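You operate a simulated robot arm through the tools that you are given. There is no shell and no other tool.

The job below is to be done with a simulated robot arm. You get a single attempt, and the scene is never put back.

## Task
Check the forklift's lift: forks to the top and down again.
Fine: switch its lamps off; key off at the end.

Only the result counts: the job must be done as asked and must still hold three seconds after the hand-in. Knocking over, shifting, dropping, spilling or breaking anything else fails it.

## Robot
A 7-joint arm with a two-finger parallel gripper, fixed in place. Base frame: the origin is at the foot of the arm, x ahead of it, y to its left, z up. Lengths are in cm, angles in rad, forces in N, time in s.
With the tool pointing down near the work surface it reaches from about 26 to 74 cm from the base axis. Its first joint turns from -2.496 to 2.496 rad. Payload 3 kg.
The TCP is the grasp point between the finger pads, 3 cm short of the fingertips. In the tool frame z runs along the fingers and y along their closing line. The gripper opens to 11 cm. The fingers are 2 cm wide and 1 cm thick; the gripper's body (4.8 by 11.2 cm) begins 5.5 cm behind the TCP.
Orientation is told as [roll, pitch, yaw] about the base's x, y, z axes, in that order, counted from this pose: with the fingers straight down and closing along the base's y, the tool's x points along the base's -x, its y along +y and its z along -z.

## Interface
- The arm moves only by the tool nudge_tool. Its argument "plan" is a list of rows, each an object of numbers (a shift or turn left out is 0, a gripper value left out holds the last): "x", "y", "z": the shift along the tool's x, y, z in cm; "ax", "ay", "az": the turn, a rotation vector about the tool's x, y, z in rad; "gripper": the finger opening in cm, from 0 to 11. In form: [{"x": .., "y": .., "z": .., "ax": .., "ay": .., "az": .., "gripper": ..}, ...]. A call has 1 to 20 rows; each row is the pose to reach, as a shift and turn from the pose commanded when the call began, along the tool's axes at that moment. Each row takes 0.2 s and may step no farther than 5 cm and 0.15 rad from the row before; otherwise, or with a gripper value out of range, the whole call is refused. Where a pose cannot be reached the arm comes as near as it can. A force on the tool above 90 N (or 10 N above the force at the start of the call, whichever is more), or a blocked arm, ends the call early, and 0.2 s more pass. Each finger travels about 15.3 cm/s and halts on what it meets, pressing with about 37 N; the grip force reading is that of the motor and also rises with nothing between the fingers. The clock runs only during rows and for 0.2 s after the last one: add rows that repeat a pose to give the fingers time. The reply holds the time, the measured pose of the TCP, the force on the tool along the base axes, the opening and the grip force, in the units named above and with some noise, with the torque about the TCP (base axes, N m) and any sound that the robot's microphone picked up.
- Cameras (640 x 400 px; columns grow to the right, rows downward): "scene" is fixed at [22.23, 64.96, 180.18]; the picture's right is [-0.71, -0.70, 0.00], its down [-0.57, 0.57, -0.59] and it looks along [0.41, -0.42, -0.81] (base axes); focal length 297 px, centre (320, 200). "wrist" rides on the gripper at [7.3, 1.7, -10.3] in the tool frame; the picture's right is [-0.23, 0.97, 0.00], its down [-0.76, -0.18, -0.62] and it looks along [-0.61, -0.14, 0.78] (tool axes); focal length 222 px, centre (320, 200). There is no depth. A picture from a camera that has moved, and an enlarged one, comes with that camera's place and axes in the base frame and with its lens.
- get_image(camera): a new picture of that camera. No time passes.
- move_column(by): slides the trunk up (or, below 0, down) by that many cm; the arm rides with it, the base frame stays. It gives what a move gives, with no picture.
- inspect(camera, box): a new picture of the part [left, top, right, bottom] of that camera's present view, enlarged. No time passes.
- hand_in(): hands the job in; it is judged then, once.

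Nothing tells you positions but the pictures and the camera data. Unless the task says otherwise, let go and move clear before handing in.

The tools are called by a JSON object that holds its "api" and its "payload". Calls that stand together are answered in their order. nudge_tool: Moves the arm, as the interface text tells. Its arguments: {"type":"object","properties":{"plan":{"type":"array","items":{"type":"object","properties":{"x":{"type":"number"},"y":{"type":"number"},"z":{"type":"number"},"ax":{"type":"number"},"ay":{"type":"number"},"az":{"type":"number"},"gripper":{"type":"number"}}}}},"required":["plan"]} The other tools are called the same way: move_column (by) slides the trunk up or down; get_image (camera) takes a picture; inspect (camera, box) takes an enlarged picture of a part of a camera's view; hand_in () hands the job in.

At the start:

```text
t: 0.0
tool_pos: [31.78, 25.82, 151.95]
tcp_rot: [-0.004, 0.001, -0.001]
ft_force: [-0.7, -0.6, -0.4]
wrist_torque: [0.0, 0.03, 0.03]
grip_width: 10.98
grip_force: 0.2
trunk travel left (down, up): [-48.8, 0.2]
```

scene: 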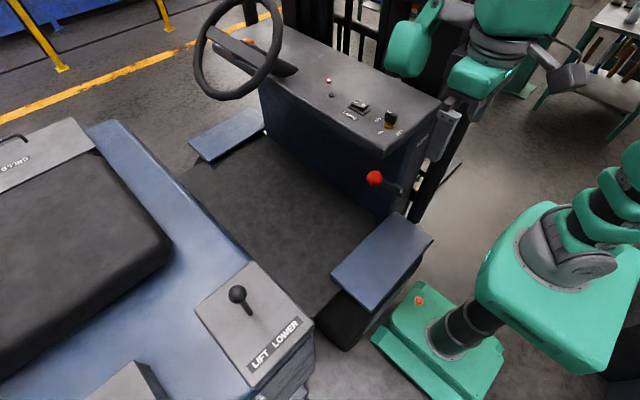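
wrist: 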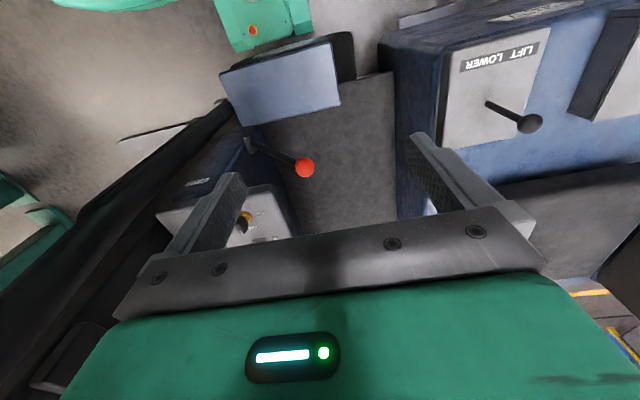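

I see a forklift cab from above: a dash with a key switch, a rocker switch and lamps, a red-knobbed lever (perhaps the parking brake), and a LIFT/LOWER lever on the side console. I'll enlarge the views first to work out what each control is.

{"api": "inspect", "payload": {"camera": "scene", "box": [300, 60, 460, 160]}}

{"api": "inspect", "payload": {"camera": "scene", "box": [180, 250, 340, 400]}}

{"api": "inspect", "payload": {"camera": "scene", "box": [180, 0, 440, 160]}}

{"api": "inspect", "payload": {"camera": "scene", "box": [320, 140, 480, 240]}}

{"api": "inspect", "payload": {"camera": "wrist", "box": [100, 100, 340, 260]}}

```text
4.00 times, centred on (380, 110) of scene
camera zoom: at [22.23, 64.96, 180.18], right [-0.71, -0.7, 0.0], down [-0.57, 0.57, -0.59], along [0.41, -0.42, -0.81], focal length 1186 px, centre (80, 560)
```

zoom: 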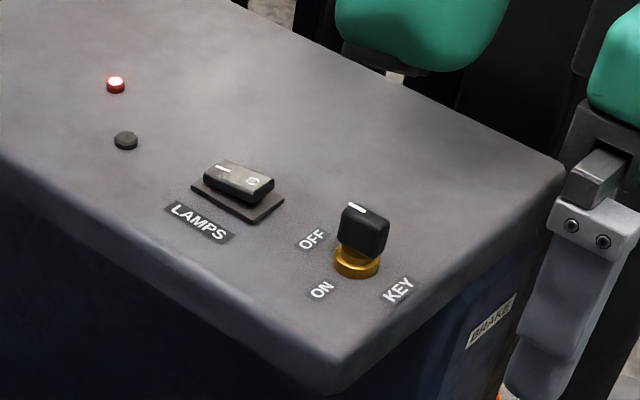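

```text
2.67 times, centred on (260, 325) of scene
camera zoom: at [22.23, 64.96, 180.18], right [-0.71, -0.7, 0.0], down [-0.57, 0.57, -0.59], along [0.41, -0.42, -0.81], focal length 791 px, centre (480, -133)
```

zoom: 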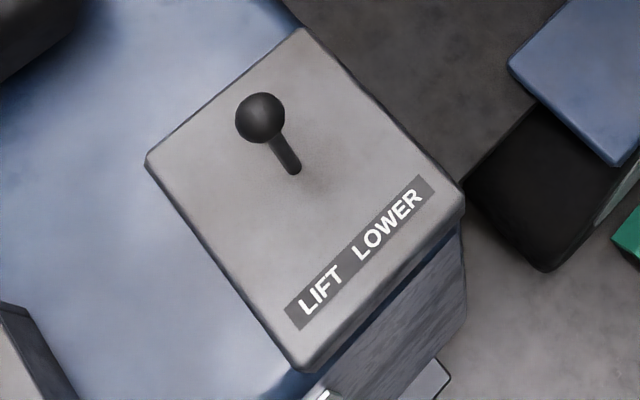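

```text
2.46 times, centred on (310, 80) of scene
camera zoom: at [22.23, 64.96, 180.18], right [-0.71, -0.7, 0.0], down [-0.57, 0.57, -0.59], along [0.41, -0.42, -0.81], focal length 730 px, centre (345, 495)
```

zoom: 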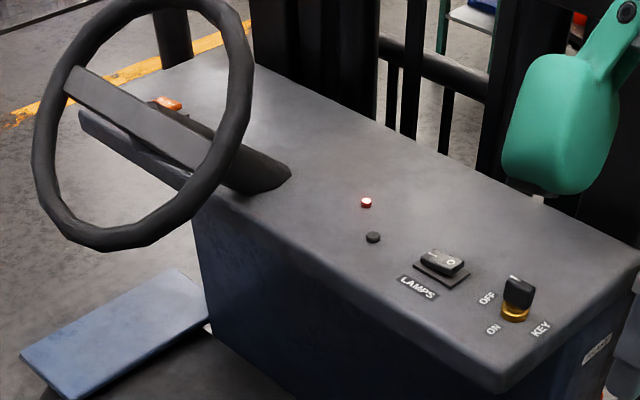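

```text
4.00 times, centred on (400, 190) of scene
camera zoom: at [22.23, 64.96, 180.18], right [-0.71, -0.7, 0.0], down [-0.57, 0.57, -0.59], along [0.41, -0.42, -0.81], focal length 1186 px, centre (0, 240)
```

zoom: 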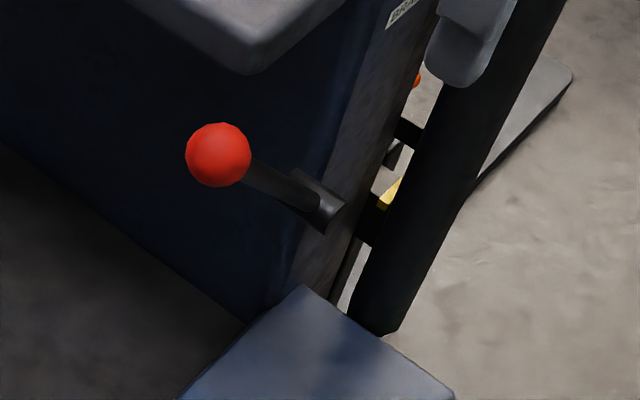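

```text
2.50 times, centred on (220, 180) of wrist
camera zoom: at [24.5, 27.54, 162.37], right [0.23, 0.97, 0.0], down [0.76, -0.18, 0.62], along [0.61, -0.14, -0.78], focal length 555 px, centre (570, 250)
```

zoom: 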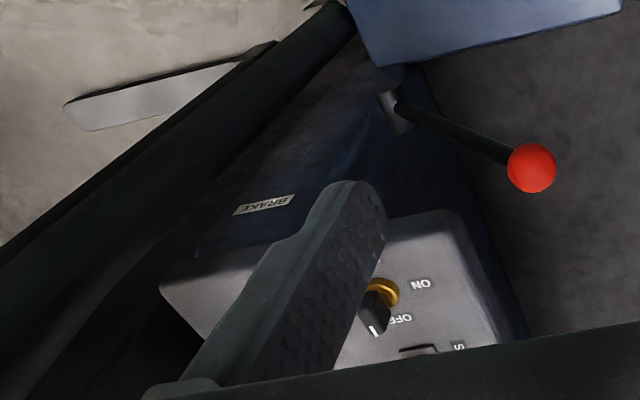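

The forklift faces -y, so its right side is toward me. From the two views I put the key near (55, 3, 126), the lift knob near (48, 62, 121) and the red brake knob near (48, 19, 120), with a guard pillar near (37, -3). I'll enlarge the pillar area and other parts before moving.

{"api": "inspect", "payload": {"camera": "scene", "box": [380, 0, 620, 150]}}

{"api": "inspect", "payload": {"camera": "wrist", "box": [0, 100, 240, 400]}}

{"api": "inspect", "payload": {"camera": "wrist", "box": [380, 0, 640, 200]}}

{"api": "inspect", "payload": {"camera": "scene", "box": [220, 0, 420, 80]}}

```text
2.67 times, centred on (500, 75) of scene
camera zoom: at [22.23, 64.96, 180.18], right [-0.71, -0.7, 0.0], down [-0.57, 0.57, -0.59], along [0.41, -0.42, -0.81], focal length 791 px, centre (-160, 533)
```

zoom: 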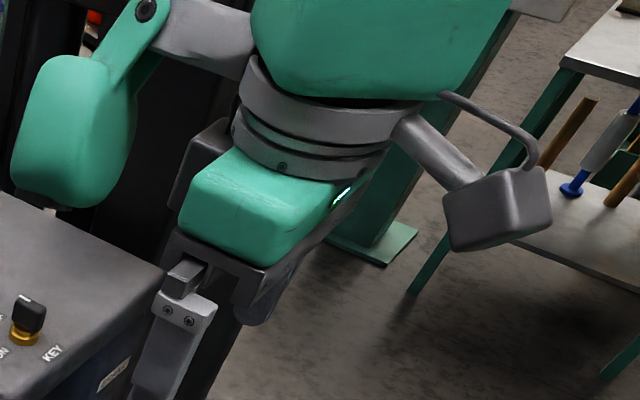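

```text
1.33 times, centred on (120, 250) of wrist
camera zoom: at [24.5, 27.54, 162.37], right [0.23, 0.97, 0.0], down [0.76, -0.18, 0.62], along [0.61, -0.14, -0.78], focal length 296 px, centre (587, 133)
```

zoom: 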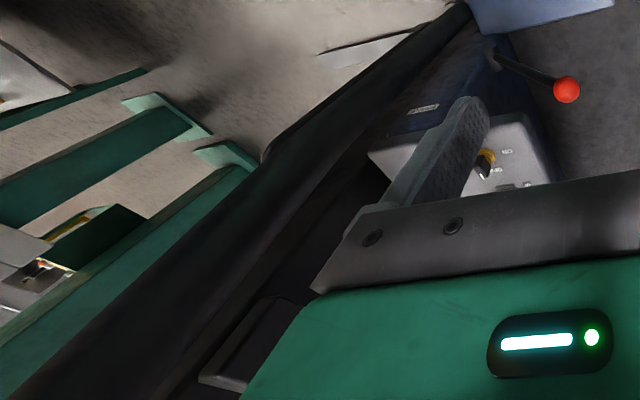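

```text
2.00 times, centred on (510, 100) of wrist
camera zoom: at [24.5, 27.54, 162.37], right [0.23, 0.97, 0.0], down [0.76, -0.18, 0.62], along [0.61, -0.14, -0.78], focal length 444 px, centre (-60, 400)
```

zoom: 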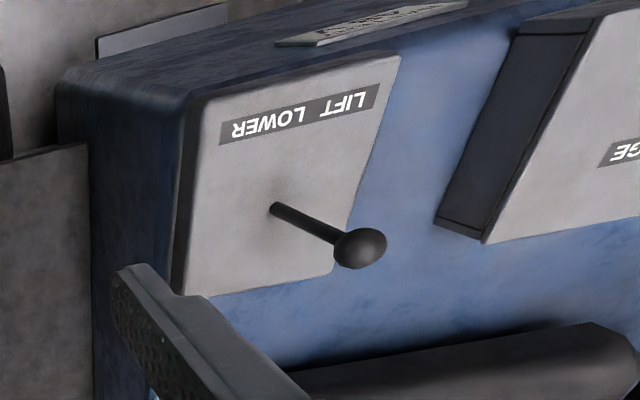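

```text
3.20 times, centred on (320, 40) of scene
camera zoom: at [22.23, 64.96, 180.18], right [-0.71, -0.7, 0.0], down [-0.57, 0.57, -0.59], along [0.41, -0.42, -0.81], focal length 949 px, centre (320, 712)
```

zoom: 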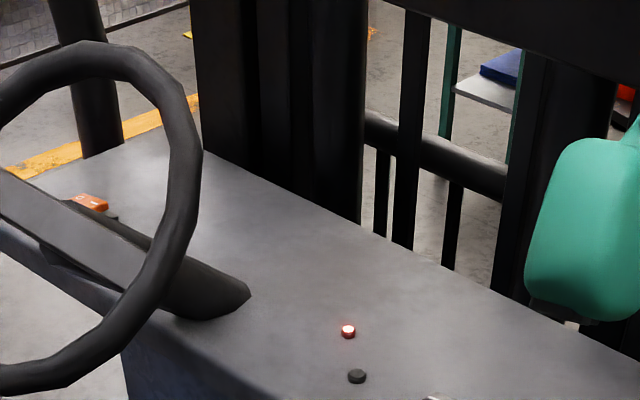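

The dash surface looks to be about z≈121.5, and there is open air above it on my side of the pillar. I'll move the tool over that area so the wrist camera can see the key and lamp switch up close.

{"api": "nudge_tool", "payload": {"plan": [{"x": -3, "y": -3.5}, {"x": -6, "y": -7}, {"x": -8, "y": -10}, {"x": -10, "y": -13}, {"x": -10, "y": -13}]}}

{"api": "get_image", "payload": {"camera": "wrist"}}

{"api": "get_image", "payload": {"camera": "scene"}}

```text
t: 1.2
tool_pos: [41.78, 12.69, 151.98]
tcp_rot: [-0.004, 0.001, -0.001]
ft_force: [1.5, 0.6, 0.0]
wrist_torque: [0.02, -0.01, 0.02]
grip_width: 11.0
grip_force: 0.1
trunk travel left (down, up): [-48.8, 0.2]
```

```text
taken
camera wrist: at [34.54, 14.49, 162.46], right [0.23, 0.97, 0.0], down [0.76, -0.18, 0.62], along [0.61, -0.14, -0.78], focal length 222 px, centre (320, 200)
```

wrist: 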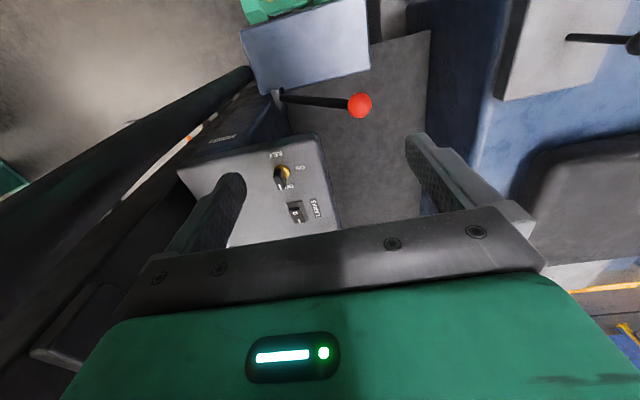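

```text
taken
```

scene: 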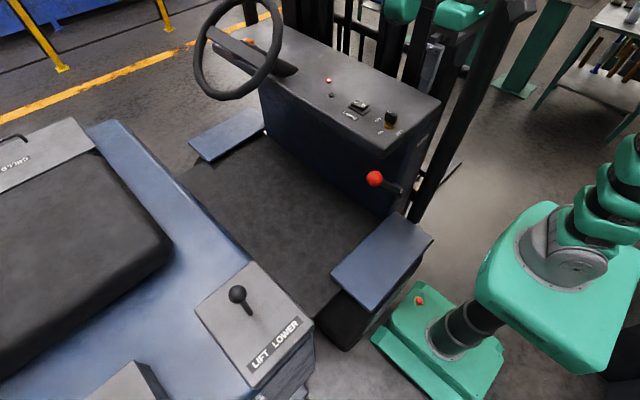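

The key and lamp switch are now visible between the fingers. I'll enlarge both views to read their positions and see how close the pillar is to the gripper.

{"api": "inspect", "payload": {"camera": "wrist", "box": [240, 130, 352, 240]}}

{"api": "inspect", "payload": {"camera": "scene", "box": [370, 0, 570, 130]}}

{"api": "inspect", "payload": {"camera": "wrist", "box": [0, 50, 260, 400]}}

{"api": "inspect", "payload": {"camera": "wrist", "box": [250, 60, 410, 160]}}

```text
3.64 times, centred on (296, 185) of wrist
camera zoom: at [34.54, 14.49, 162.46], right [0.23, 0.97, 0.0], down [0.76, -0.18, 0.62], along [0.61, -0.14, -0.78], focal length 808 px, centre (407, 254)
```

zoom: 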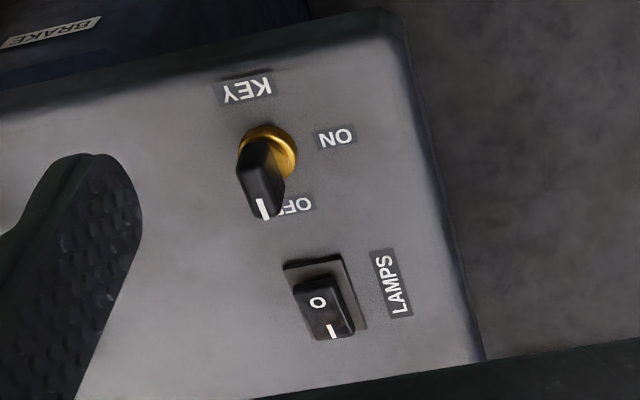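

```text
3.08 times, centred on (470, 65) of scene
camera zoom: at [22.23, 64.96, 180.18], right [-0.71, -0.7, 0.0], down [-0.57, 0.57, -0.59], along [0.41, -0.42, -0.81], focal length 913 px, centre (-142, 615)
```

zoom: 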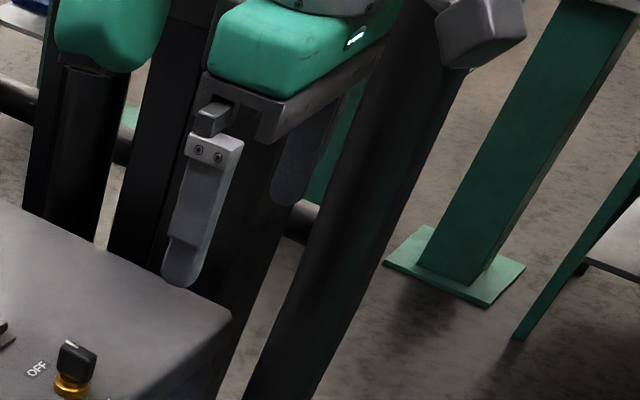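

```text
1.14 times, centred on (130, 225) of wrist
camera zoom: at [34.54, 14.49, 162.46], right [0.23, 0.97, 0.0], down [0.76, -0.18, 0.62], along [0.61, -0.14, -0.78], focal length 254 px, centre (537, 171)
```

zoom: 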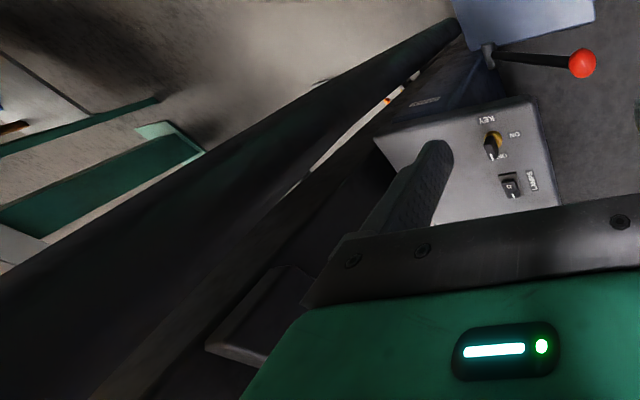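

```text
4.00 times, centred on (330, 110) of wrist
camera zoom: at [34.54, 14.49, 162.46], right [0.23, 0.97, 0.0], down [0.76, -0.18, 0.62], along [0.61, -0.14, -0.78], focal length 888 px, centre (280, 560)
```

zoom: 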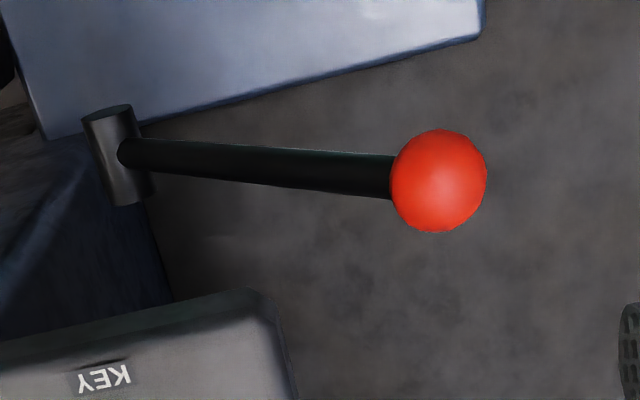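

The key bar points at OFF (+x) and ON is toward +y, so turning it on is a counter-clockwise turn seen from above. I'll enlarge the rocker and the dash lights further to see which way the lamps switch is set.

{"api": "inspect", "payload": {"camera": "wrist", "box": [312, 195, 345, 228]}}

{"api": "inspect", "payload": {"camera": "wrist", "box": [276, 190, 316, 226]}}

{"api": "inspect", "payload": {"camera": "scene", "box": [336, 92, 384, 122]}}

{"api": "inspect", "payload": {"camera": "scene", "box": [376, 100, 408, 140]}}

{"api": "inspect", "payload": {"camera": "wrist", "box": [262, 150, 302, 200]}}

```text
12.12 times, centred on (328, 212) of wrist
camera zoom: at [34.54, 14.49, 162.46], right [0.23, 0.97, 0.0], down [0.76, -0.18, 0.62], along [0.61, -0.14, -0.78], focal length 2692 px, centre (217, 61)
```

zoom: 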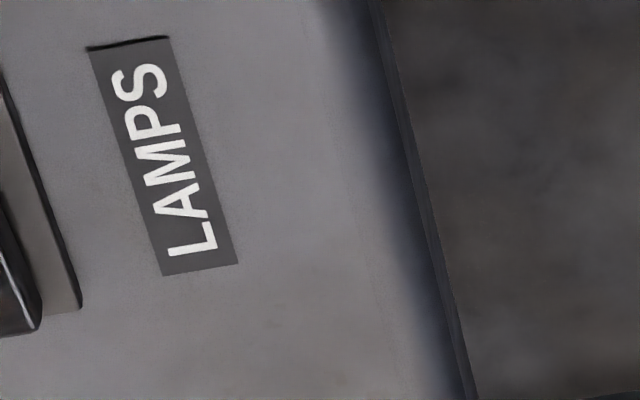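

```text
11.11 times, centred on (296, 208) of wrist
camera zoom: at [34.54, 14.49, 162.46], right [0.23, 0.97, 0.0], down [0.76, -0.18, 0.62], along [0.61, -0.14, -0.78], focal length 2468 px, centre (587, 111)
```

zoom: 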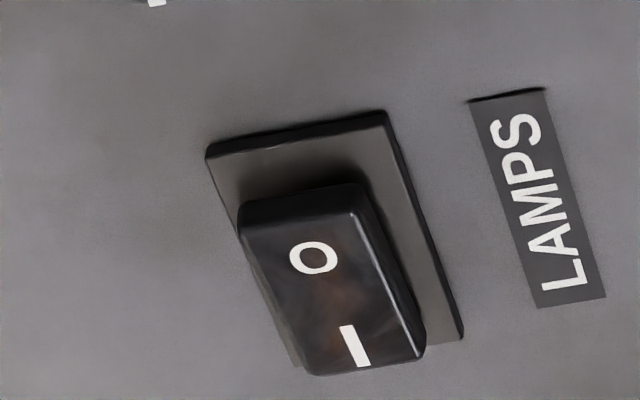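

```text
13.33 times, centred on (360, 107) of scene
camera zoom: at [22.23, 64.96, 180.18], right [-0.71, -0.7, 0.0], down [-0.57, 0.57, -0.59], along [0.41, -0.42, -0.81], focal length 3954 px, centre (-213, 1440)
```

zoom: 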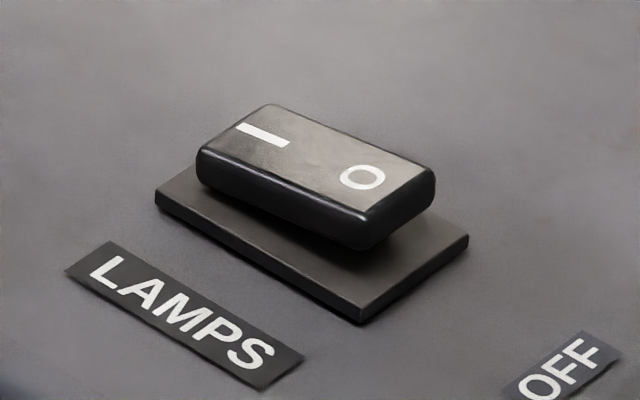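

```text
10.00 times, centred on (392, 120) of scene
camera zoom: at [22.23, 64.96, 180.18], right [-0.71, -0.7, 0.0], down [-0.57, 0.57, -0.59], along [0.41, -0.42, -0.81], focal length 2966 px, centre (-400, 1000)
```

zoom: 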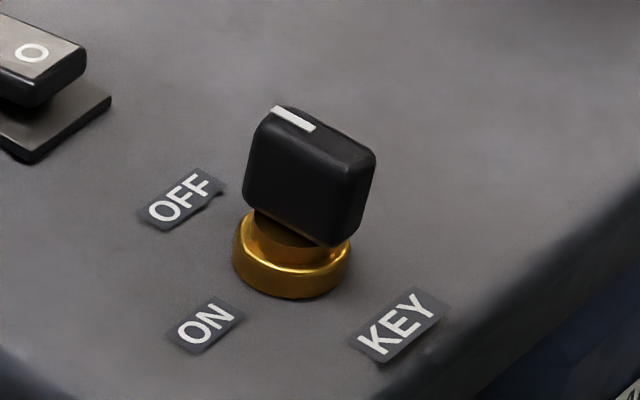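

```text
8.00 times, centred on (282, 175) of wrist
camera zoom: at [34.54, 14.49, 162.46], right [0.23, 0.97, 0.0], down [0.76, -0.18, 0.62], along [0.61, -0.14, -0.78], focal length 1777 px, centre (624, 400)
```

zoom: 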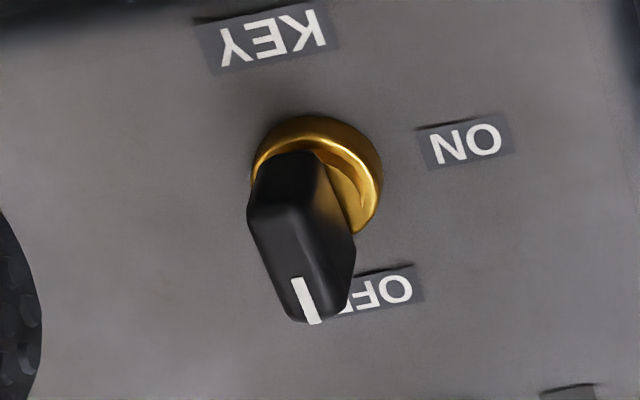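

The rocker has its "I" end pressed, so the lamps are on and the raised O end (at -x) needs pressing. The key is OFF, with the knob centred near (56.4, 1.4) and its top at z≈126.6. I'll move above the key with the fingers closing along y.

{"api": "nudge_tool", "payload": {"plan": [{"x": -3.65, "y": -2.8}, {"x": -7.3, "y": -5.6}, {"x": -10.9, "y": -8.4}, {"x": -14.6, "y": -11.3}, {"x": -14.6, "y": -11.3, "z": 4}, {"x": -14.6, "y": -11.3, "z": 8}, {"x": -14.6, "y": -11.3, "z": 12}, {"x": -14.6, "y": -11.3, "z": 12}]}}

{"api": "get_image", "payload": {"camera": "wrist"}}

{"api": "get_image", "payload": {"camera": "scene"}}

```text
t: 3.0
tool_pos: [56.32, 1.55, 139.97]
tcp_rot: [-0.005, 0.0, 0.0]
ft_force: [-0.4, 0.2, 0.2]
wrist_torque: [-0.02, 0.02, 0.01]
grip_width: 11.0
grip_force: 0.1
out of reach, approached as far as the arm can: row 1, 2, 3, 4, 5
trunk travel left (down, up): [-48.8, 0.2]
```

```text
taken
camera wrist: at [49.13, 3.26, 150.4], right [0.23, 0.97, 0.0], down [0.76, -0.18, 0.62], along [0.61, -0.14, -0.78], focal length 222 px, centre (320, 200)
```

wrist: 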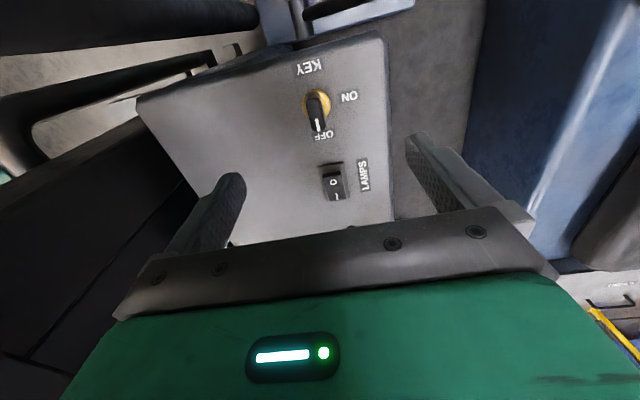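

```text
taken
```

scene: 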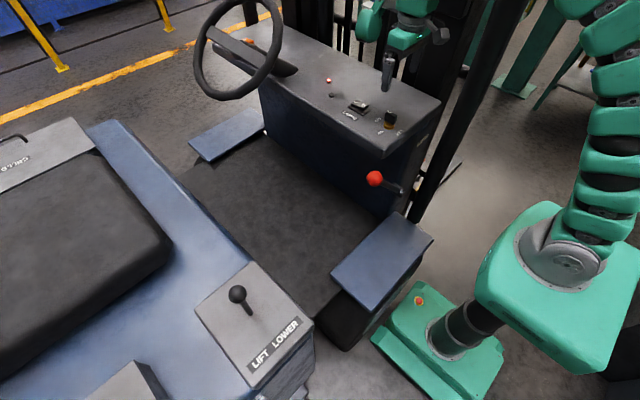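

The tool is now above the key. I'll enlarge the view to refine the alignment before going down.

{"api": "inspect", "payload": {"camera": "wrist", "box": [280, 50, 380, 150]}}

{"api": "inspect", "payload": {"camera": "scene", "box": [340, 20, 460, 140]}}

{"api": "inspect", "payload": {"camera": "wrist", "box": [300, 150, 380, 210]}}

```text
4.00 times, centred on (330, 100) of wrist
camera zoom: at [49.13, 3.26, 150.4], right [0.23, 0.97, 0.0], down [0.76, -0.18, 0.62], along [0.61, -0.14, -0.78], focal length 888 px, centre (280, 600)
```

zoom: 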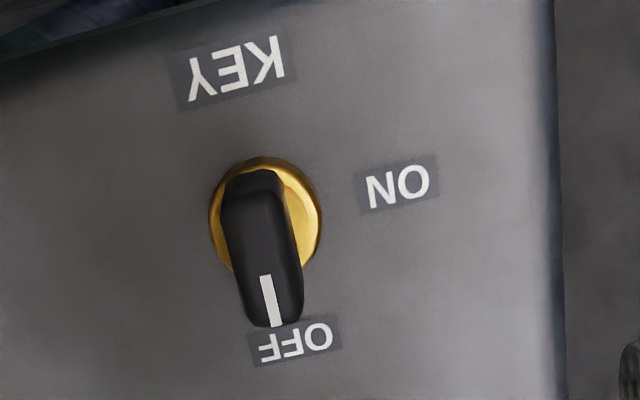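

```text
3.33 times, centred on (400, 80) of scene
camera zoom: at [22.23, 64.96, 180.18], right [-0.71, -0.7, 0.0], down [-0.57, 0.57, -0.59], along [0.41, -0.42, -0.81], focal length 989 px, centre (53, 600)
```

zoom: 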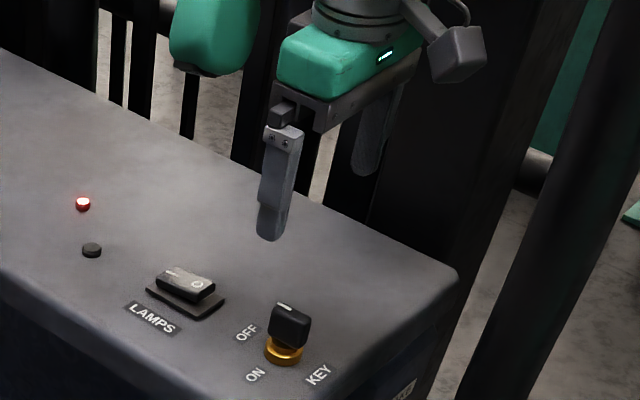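

```text
6.67 times, centred on (340, 180) of wrist
camera zoom: at [49.13, 3.26, 150.4], right [0.23, 0.97, 0.0], down [0.76, -0.18, 0.62], along [0.61, -0.14, -0.78], focal length 1481 px, centre (187, 333)
```

zoom: 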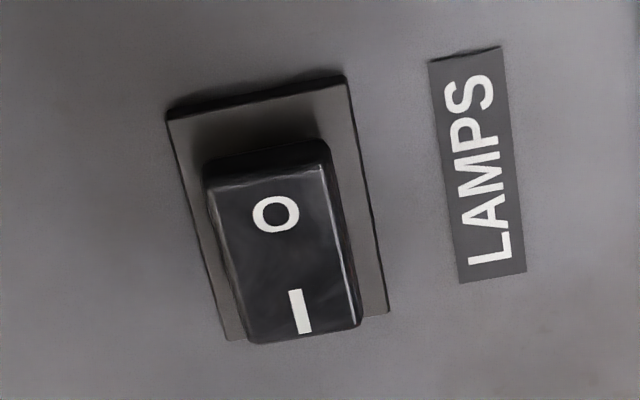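

The refined key position is (56.3, 1.2), with the bar running along x. I'll descend and close on it.

{"api": "nudge_tool", "payload": {"plan": [{"y": -0.35, "z": 4, "gripper": 6}, {"y": -0.35, "z": 8, "gripper": 6}, {"y": -0.35, "z": 11, "gripper": 6}, {"y": -0.35, "z": 12.7, "gripper": 6}, {"y": -0.35, "z": 12.7, "gripper": 6}, {"y": -0.35, "z": 12.7, "gripper": 0.5}, {"y": -0.35, "z": 12.7, "gripper": 0.5}, {"y": -0.35, "z": 12.7, "gripper": 0.5}]}}

{"api": "get_image", "payload": {"camera": "wrist"}}

{"api": "inspect", "payload": {"camera": "scene", "box": [340, 20, 460, 140]}}

```text
t: 4.8
tool_pos: [56.52, 1.04, 127.32]
tcp_rot: [-0.002, 0.002, 0.001]
ft_force: [-1.5, -5.8, -5.9]
wrist_torque: [0.37, -1.34, 0.0]
grip_width: 1.67
grip_force: 45.0
trunk travel left (down, up): [-48.8, 0.2]
```

```text
taken
camera wrist: at [49.15, 2.74, 137.74], right [0.23, 0.97, 0.0], down [0.76, -0.18, 0.62], along [0.61, -0.14, -0.78], focal length 222 px, centre (320, 200)
```

wrist: 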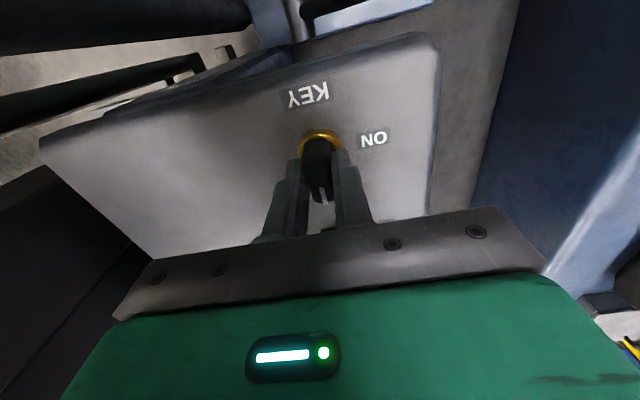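

```text
3.33 times, centred on (400, 80) of scene
camera zoom: at [22.23, 64.96, 180.18], right [-0.71, -0.7, 0.0], down [-0.57, 0.57, -0.59], along [0.41, -0.42, -0.81], focal length 989 px, centre (53, 600)
```

zoom: 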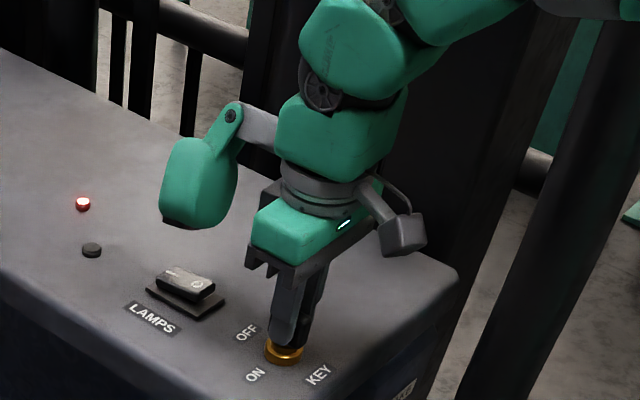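

I have the key bar gripped at 1.67 cm width. I'll turn it counter-clockwise toward ON in stages.

{"api": "nudge_tool", "payload": {"plan": [{"az": -0.12}, {"az": -0.24}, {"az": -0.36}, {"az": -0.48}, {"az": -0.6}, {"az": -0.72}, {"az": -0.8}]}}

{"api": "inspect", "payload": {"camera": "scene", "box": [340, 20, 460, 140]}}

```text
t: 6.4
tool_pos: [56.3, 0.84, 127.31]
tcp_rot: [-0.001, 0.002, 0.802]
ft_force: [4.1, -11.6, -6.1]
wrist_torque: [0.49, -0.65, -0.04]
grip_width: 1.69
grip_force: 45.2
trunk travel left (down, up): [-48.8, 0.2]
```

```text
3.33 times, centred on (400, 80) of scene
camera zoom: at [22.23, 64.96, 180.18], right [-0.71, -0.7, 0.0], down [-0.57, 0.57, -0.59], along [0.41, -0.42, -0.81], focal length 989 px, centre (53, 600)
```

zoom: 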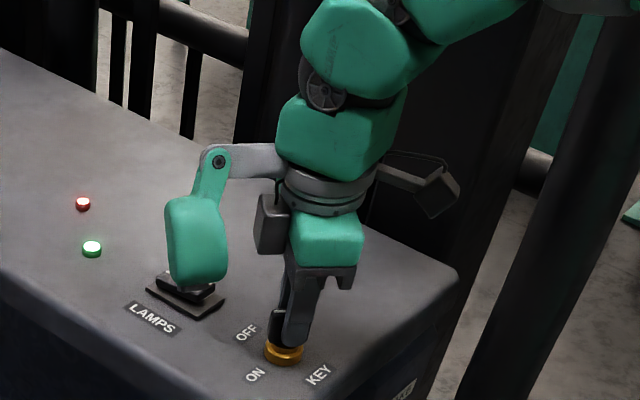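

The green indicator has lit. I'll keep turning toward the ON label and watch the torque.

{"api": "nudge_tool", "payload": {"plan": [{"az": -0.12}, {"az": -0.24}, {"az": -0.36}, {"az": -0.45}]}}

{"api": "inspect", "payload": {"camera": "scene", "box": [340, 20, 460, 140]}}

{"api": "get_image", "payload": {"camera": "wrist"}}

```text
t: 7.4
tool_pos: [56.55, 0.87, 127.42]
tcp_rot: [0.0, 0.004, 1.251]
ft_force: [11.9, -18.1, 2.2]
wrist_torque: [-1.21, 0.01, -0.01]
grip_width: 1.66
grip_force: 45.1
trunk travel left (down, up): [-48.8, 0.2]
```

```text
3.33 times, centred on (400, 80) of scene
camera zoom: at [22.23, 64.96, 180.18], right [-0.71, -0.7, 0.0], down [-0.57, 0.57, -0.59], along [0.41, -0.42, -0.81], focal length 989 px, centre (53, 600)
```

zoom: 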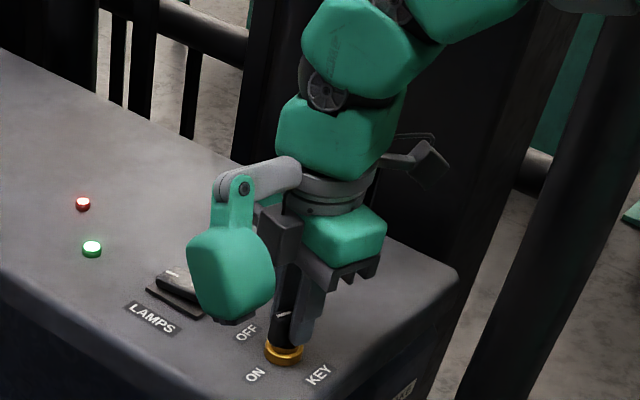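

```text
taken
camera wrist: at [52.6, -5.43, 137.76], right [-0.85, 0.52, 0.0], down [0.41, 0.67, 0.62], along [0.32, 0.53, -0.78], focal length 222 px, centre (320, 200)
```

wrist: 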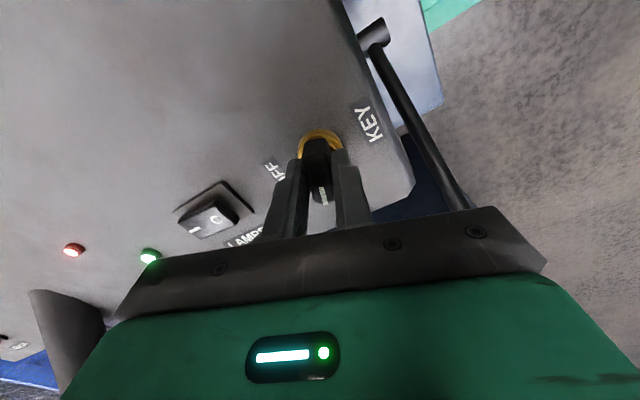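

There is no end stop yet, so I'll turn the remaining bit.

{"api": "nudge_tool", "payload": {"plan": [{"az": -0.1}, {"az": -0.2}, {"az": -0.28}, {"az": -0.32}]}}

{"api": "inspect", "payload": {"camera": "wrist", "box": [250, 80, 410, 230]}}

```text
t: 8.4
tool_pos: [56.52, 0.9, 127.35]
tcp_rot: [0.001, 0.001, 1.571]
ft_force: [14.2, -21.4, 2.8]
wrist_torque: [-1.34, -0.5, -0.01]
grip_width: 1.7
grip_force: 45.5
trunk travel left (down, up): [-48.8, 0.2]
```

```text
2.67 times, centred on (330, 155) of wrist
camera zoom: at [54.84, -6.34, 137.76], right [-0.97, 0.23, 0.0], down [0.18, 0.76, 0.62], along [0.14, 0.6, -0.78], focal length 592 px, centre (293, 320)
```

zoom: 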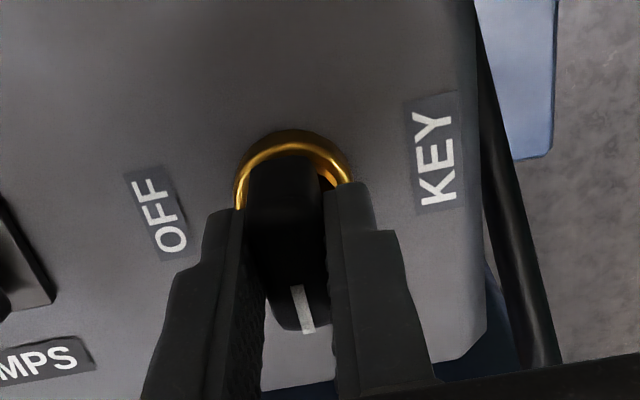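

The bar is now at 90°, pointing at ON, with the green light lit. I'll release it, go up and check that it holds.

{"api": "nudge_tool", "payload": {"plan": [{"gripper": 5}, {"gripper": 5}, {"gripper": 5}, {"z": -3, "gripper": 5}, {"z": -6, "gripper": 5}, {"z": -10, "gripper": 5}, {"z": -10, "gripper": 5}]}}

{"api": "inspect", "payload": {"camera": "scene", "box": [300, 20, 460, 160]}}

{"api": "get_image", "payload": {"camera": "wrist"}}

```text
t: 10.0
tool_pos: [56.42, 1.1, 137.4]
tcp_rot: [0.0, 0.004, 1.572]
ft_force: [-0.8, -0.9, 0.4]
wrist_torque: [-0.01, -0.01, 0.0]
grip_width: 5.02
grip_force: 0.0
trunk travel left (down, up): [-48.8, 0.2]
```

```text
2.86 times, centred on (380, 90) of scene
camera zoom: at [22.23, 64.96, 180.18], right [-0.71, -0.7, 0.0], down [-0.57, 0.57, -0.59], along [0.41, -0.42, -0.81], focal length 847 px, centre (149, 514)
```

zoom: 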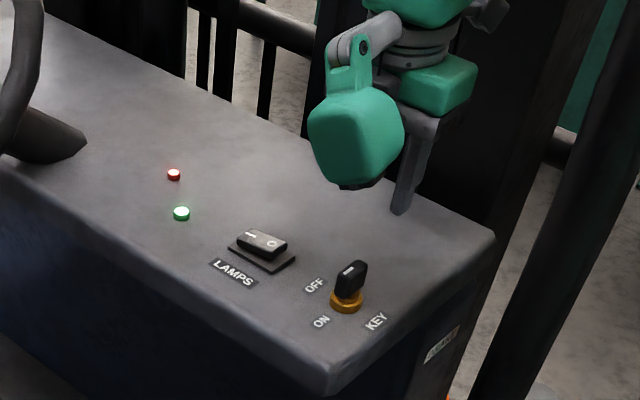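

```text
taken
camera wrist: at [54.66, -6.05, 147.91], right [-0.97, 0.23, 0.0], down [0.18, 0.76, 0.62], along [0.14, 0.6, -0.78], focal length 222 px, centre (320, 200)
```

wrist: 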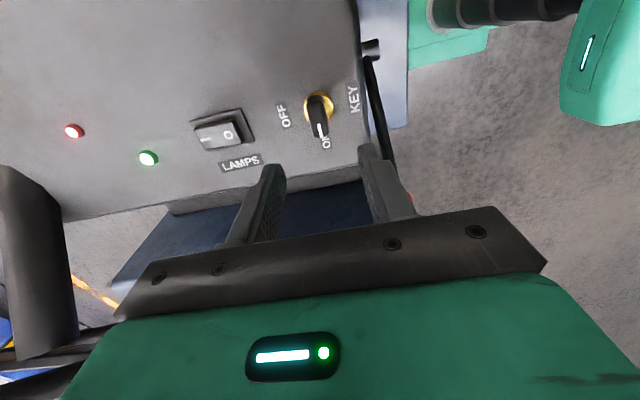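

The key holds at ON, and the red light is still lit, probably for the brake. Next I'll close the fingers and place them above the O end of the lamps rocker, near (66.2, 1.1).

{"api": "nudge_tool", "payload": {"plan": [{"y": -3.3, "gripper": 0}, {"y": -6.6, "gripper": 0}, {"y": -9.8, "gripper": 0}, {"y": -9.8, "z": 4, "gripper": 0}, {"y": -9.8, "z": 7.9, "gripper": 0}, {"y": -9.8, "z": 7.9, "gripper": 0}]}}

{"api": "inspect", "payload": {"camera": "scene", "box": [300, 40, 420, 140]}}

{"api": "get_image", "payload": {"camera": "wrist"}}

```text
t: 11.4
tool_pos: [66.04, 1.08, 129.45]
tcp_rot: [0.0, 0.004, 1.57]
ft_force: [0.6, 0.6, -1.0]
wrist_torque: [0.03, 0.02, 0.0]
grip_width: 0.0
grip_force: 36.5
trunk travel left (down, up): [-48.8, 0.2]
```

```text
4.00 times, centred on (360, 90) of scene
camera zoom: at [22.23, 64.96, 180.18], right [-0.71, -0.7, 0.0], down [-0.57, 0.57, -0.59], along [0.41, -0.42, -0.81], focal length 1186 px, centre (160, 640)
```

zoom: 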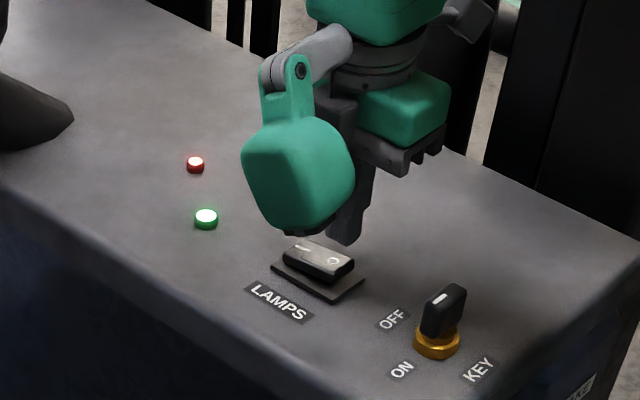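

```text
taken
camera wrist: at [64.43, -6.11, 139.84], right [-0.97, 0.23, 0.0], down [0.18, 0.76, 0.62], along [0.14, 0.6, -0.78], focal length 222 px, centre (320, 200)
```

wrist: 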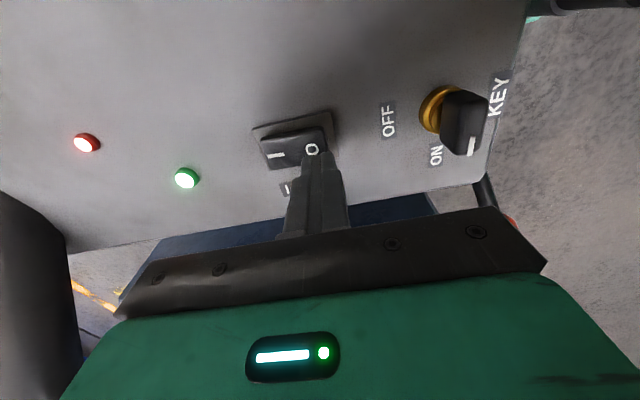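

The fingertips are just above the O end. I'll press down in small steps.

{"api": "nudge_tool", "payload": {"plan": [{"z": 0.8}, {"z": 1.3}, {"z": 1.7}, {"z": 2.1}, {"z": 2.5}, {"z": 2.8}]}}

{"api": "inspect", "payload": {"camera": "wrist", "box": [220, 80, 420, 230]}}

```text
t: 12.8
tool_pos: [66.05, 1.08, 127.01]
tcp_rot: [-0.001, 0.003, 1.569]
ft_force: [0.6, -0.3, 22.0]
wrist_torque: [0.01, -0.24, 0.0]
grip_width: 0.0
grip_force: 36.7
trunk travel left (down, up): [-48.8, 0.2]
```

```text
2.67 times, centred on (320, 155) of wrist
camera zoom: at [64.35, -6.14, 137.29], right [-0.97, 0.23, 0.0], down [0.18, 0.76, 0.62], along [0.14, 0.6, -0.78], focal length 592 px, centre (320, 320)
```

zoom: 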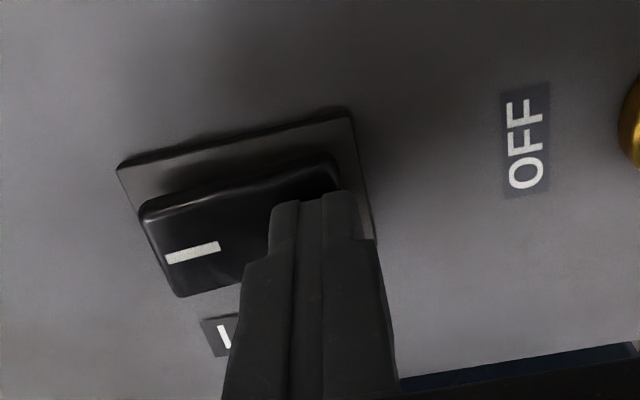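

I'm in contact at 22 N and can't tell yet whether it flipped. I'll press a little further.

{"api": "nudge_tool", "payload": {"plan": [{"z": 0.3}, {"z": 0.6}, {"z": 0.9}, {"z": 1.1}]}}

{"api": "inspect", "payload": {"camera": "wrist", "box": [220, 80, 420, 230]}}

```text
t: 13.6
tool_pos: [65.96, 1.09, 126.84]
tcp_rot: [-0.021, 0.0, 1.569]
ft_force: [-15.5, 0.0, 31.8]
wrist_torque: [0.03, 0.11, 0.01]
grip_width: 0.0
grip_force: 36.6
trunk travel left (down, up): [-48.8, 0.2]
stopped in row 3: the force on the tool passed its limit at 96 N (the readings are from after the stop); the commanded pose is now the measured one
```

```text
2.67 times, centred on (320, 155) of wrist
camera zoom: at [64.12, -6.15, 137.23], right [-0.97, 0.23, -0.02], down [0.17, 0.76, 0.62], along [0.16, 0.6, -0.78], focal length 592 px, centre (320, 320)
```

zoom: 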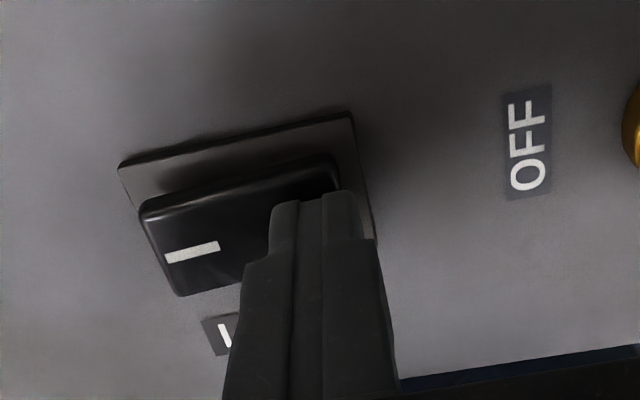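

The rocker has bottomed out. I'll lift straight up and check its state.

{"api": "nudge_tool", "payload": {"plan": [{"z": -2}, {"z": -5}, {"z": -8}, {"z": -8}]}}

{"api": "get_image", "payload": {"camera": "wrist"}}

{"api": "inspect", "payload": {"camera": "wrist", "box": [240, 90, 350, 200]}}

{"api": "inspect", "payload": {"camera": "scene", "box": [310, 70, 410, 140]}}

```text
t: 14.6
tool_pos: [66.14, 1.03, 134.58]
tcp_rot: [-0.014, 0.004, 1.569]
ft_force: [-0.5, -0.2, -0.6]
wrist_torque: [0.05, 0.01, -0.01]
grip_width: 0.01
grip_force: 36.9
trunk travel left (down, up): [-48.8, 0.2]
```

```text
taken
camera wrist: at [64.44, -6.16, 144.95], right [-0.97, 0.23, -0.01], down [0.17, 0.76, 0.62], along [0.15, 0.6, -0.78], focal length 222 px, centre (320, 200)
```

wrist: 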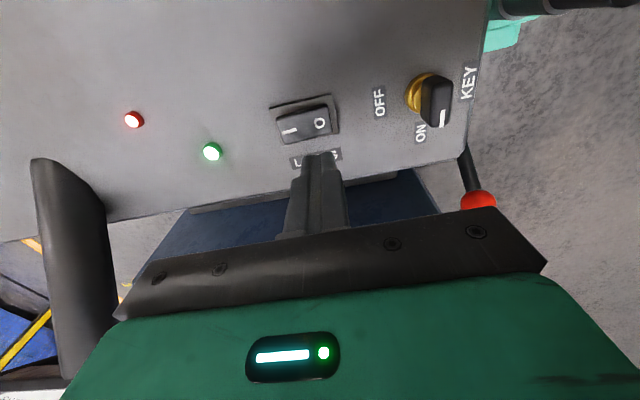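

```text
3.64 times, centred on (295, 145) of wrist
camera zoom: at [64.44, -6.16, 144.95], right [-0.97, 0.23, -0.01], down [0.17, 0.76, 0.62], along [0.15, 0.6, -0.78], focal length 808 px, centre (411, 400)
```

zoom: 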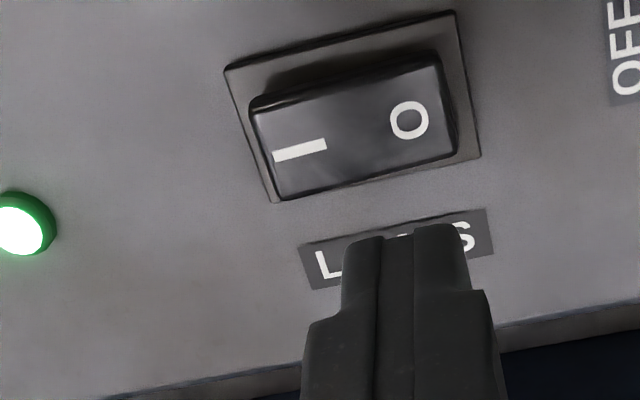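

```text
5.71 times, centred on (360, 105) of scene
camera zoom: at [22.23, 64.96, 180.18], right [-0.71, -0.7, 0.0], down [-0.57, 0.57, -0.59], along [0.41, -0.42, -0.81], focal length 1695 px, centre (91, 743)
```

zoom: 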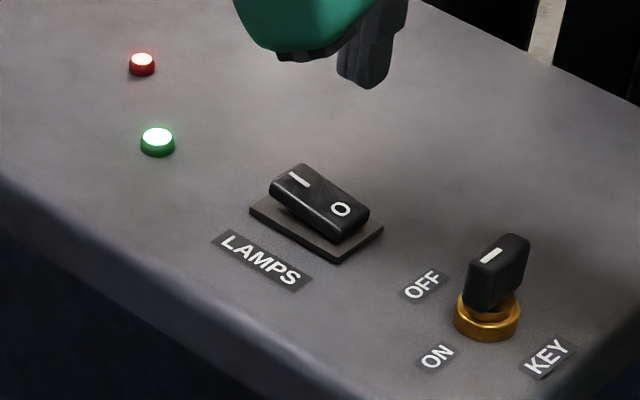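

The rocker now has O pressed and I raised, so the lamps are off. Next I'll carry the tool over to the lift lever side, turning it back to yaw 0 on the way.

{"api": "nudge_tool", "payload": {"plan": [{"x": -3.09, "y": 1.73, "z": -0.36, "az": 0.1427}, {"x": -6.18, "y": 3.46, "z": -0.72, "az": 0.2854}, {"x": -9.27, "y": 5.19, "z": -1.08, "az": 0.4281}, {"x": -12.36, "y": 6.92, "z": -1.44, "az": 0.5708}, {"x": -15.45, "y": 8.65, "z": -1.8, "az": 0.7135}, {"x": -18.54, "y": 10.38, "z": -2.16, "az": 0.8562}, {"x": -21.63, "y": 12.11, "z": -2.52, "az": 0.9989}, {"x": -24.72, "y": 13.84, "z": -2.88, "az": 1.1416}, {"x": -27.81, "y": 15.57, "z": -3.24, "az": 1.2843}, {"x": -30.9, "y": 17.3, "z": -3.6, "az": 1.427}, {"x": -34, "y": 19, "z": -4, "az": 1.569}, {"x": -34, "y": 19, "z": -4, "az": 1.569}]}}

{"api": "get_image", "payload": {"camera": "wrist"}}

{"api": "get_image", "payload": {"camera": "scene"}}

```text
t: 17.2
tool_pos: [47.26, 35.23, 138.08]
tcp_rot: [-0.001, -0.014, 0.0]
ft_force: [-1.1, -0.4, 0.2]
wrist_torque: [-0.02, 0.01, -0.01]
grip_width: 0.01
grip_force: 36.5
trunk travel left (down, up): [-48.8, 0.2]
```

```text
taken
camera wrist: at [39.89, 36.96, 148.42], right [0.23, 0.97, 0.0], down [0.75, -0.18, 0.64], along [0.62, -0.14, -0.77], focal length 222 px, centre (320, 200)
```

wrist: 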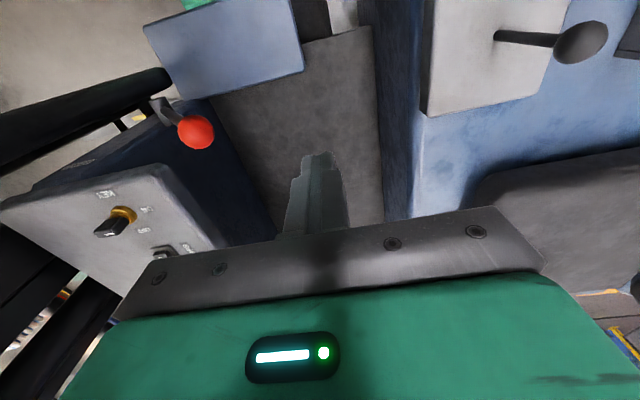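

```text
taken
```

scene: 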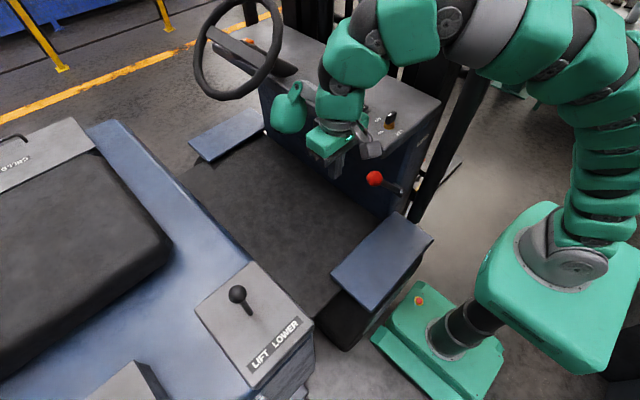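

The arm is clear. I've confirmed the lift knob at (47.9, 62.2, 121). I'll tilt the tool outward by about 0.5 rad for reach, open the fingers and go to a pre-approach pose.

{"api": "nudge_tool", "payload": {"plan": [{"x": 0.67, "y": 3.86, "z": 0.5, "ay": -0.07, "gripper": 8}, {"x": 1.34, "y": 7.72, "z": 1, "ay": -0.14, "gripper": 8}, {"x": 2.0, "y": 11.6, "z": 2, "ay": -0.21, "gripper": 8}, {"x": 2.7, "y": 15.4, "z": 3, "ay": -0.28, "gripper": 8}, {"x": 3.4, "y": 19.3, "z": 4.5, "ay": -0.35, "gripper": 8}, {"x": 4.0, "y": 23.1, "z": 6, "ay": -0.42, "gripper": 8}, {"x": 4.7, "y": 27, "z": 7.4, "ay": -0.49, "gripper": 8}, {"x": 4.7, "y": 27, "z": 7.4, "ay": -0.49, "gripper": 8}]}}

{"api": "get_image", "payload": {"camera": "wrist"}}

{"api": "get_image", "payload": {"camera": "scene"}}

```text
t: 19.0
tool_pos: [42.55, 62.15, 130.44]
tcp_rot: [-0.006, -0.505, 0.001]
ft_force: [-0.1, 1.7, -0.3]
wrist_torque: [-0.02, -0.01, -0.04]
grip_width: 7.99
grip_force: 0.1
trunk travel left (down, up): [-48.8, 0.2]
```

```text
taken
camera wrist: at [31.32, 63.83, 136.14], right [0.2, 0.97, 0.11], down [0.36, -0.17, 0.91], along [0.91, -0.14, -0.39], focal length 222 px, centre (320, 200)
```

wrist: 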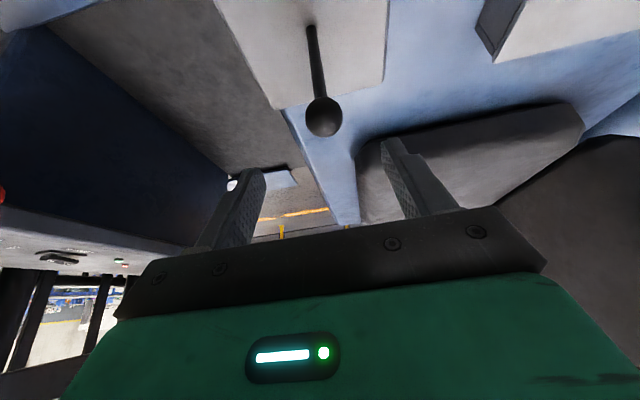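

```text
taken
```

scene: 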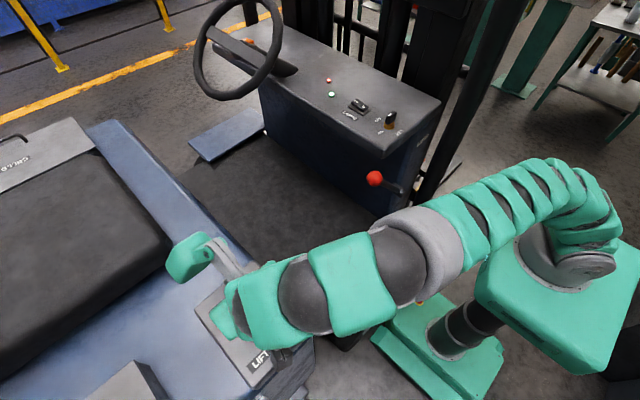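

The knob sits on the tool axis about 10.7 cm ahead. I'll advance 9.7 cm and close around it.

{"api": "nudge_tool", "payload": {"plan": [{"y": 0.25, "z": 3.5}, {"y": 0.25, "z": 7}, {"y": 0.25, "z": 9.7}, {"y": 0.25, "z": 9.7}, {"y": 0.25, "z": 9.7, "gripper": 5}, {"y": 0.25, "z": 9.7, "gripper": 2}, {"y": 0.25, "z": 9.7, "gripper": 2}]}}

{"api": "get_image", "payload": {"camera": "wrist"}}

{"api": "inspect", "payload": {"camera": "scene", "box": [140, 200, 340, 380]}}

```text
t: 20.6
tool_pos: [47.41, 62.28, 122.06]
tcp_rot: [-0.002, -0.504, 0.002]
ft_force: [1.6, 1.0, 0.7]
wrist_torque: [0.15, -0.16, 0.02]
grip_width: 3.73
grip_force: 44.8
trunk travel left (down, up): [-48.8, 0.2]
```

```text
taken
camera wrist: at [36.06, 63.97, 127.75], right [0.2, 0.97, 0.11], down [0.36, -0.18, 0.91], along [0.91, -0.14, -0.39], focal length 222 px, centre (320, 200)
```

wrist: 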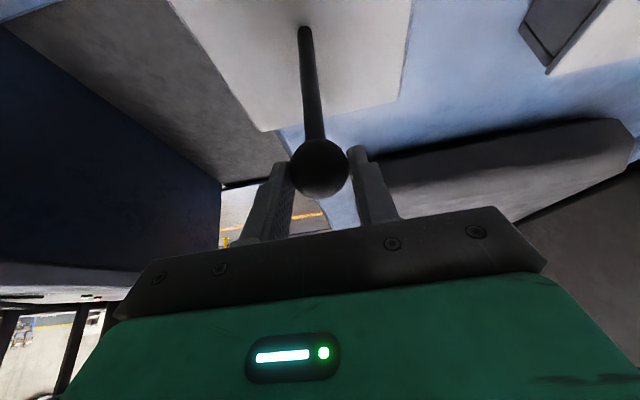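

```text
2.22 times, centred on (240, 290) of scene
camera zoom: at [22.23, 64.96, 180.18], right [-0.71, -0.7, 0.0], down [-0.57, 0.57, -0.59], along [0.41, -0.42, -0.81], focal length 659 px, centre (498, 0)
```

zoom: 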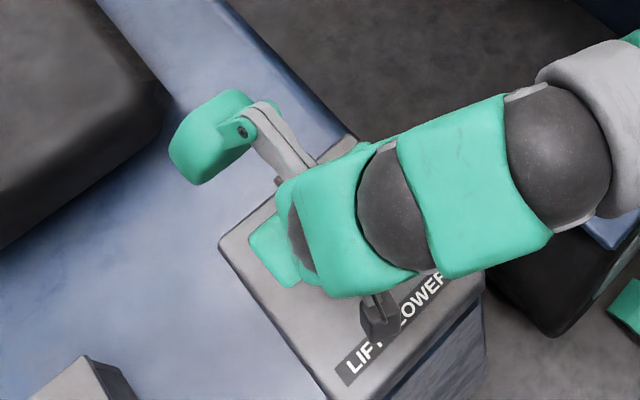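

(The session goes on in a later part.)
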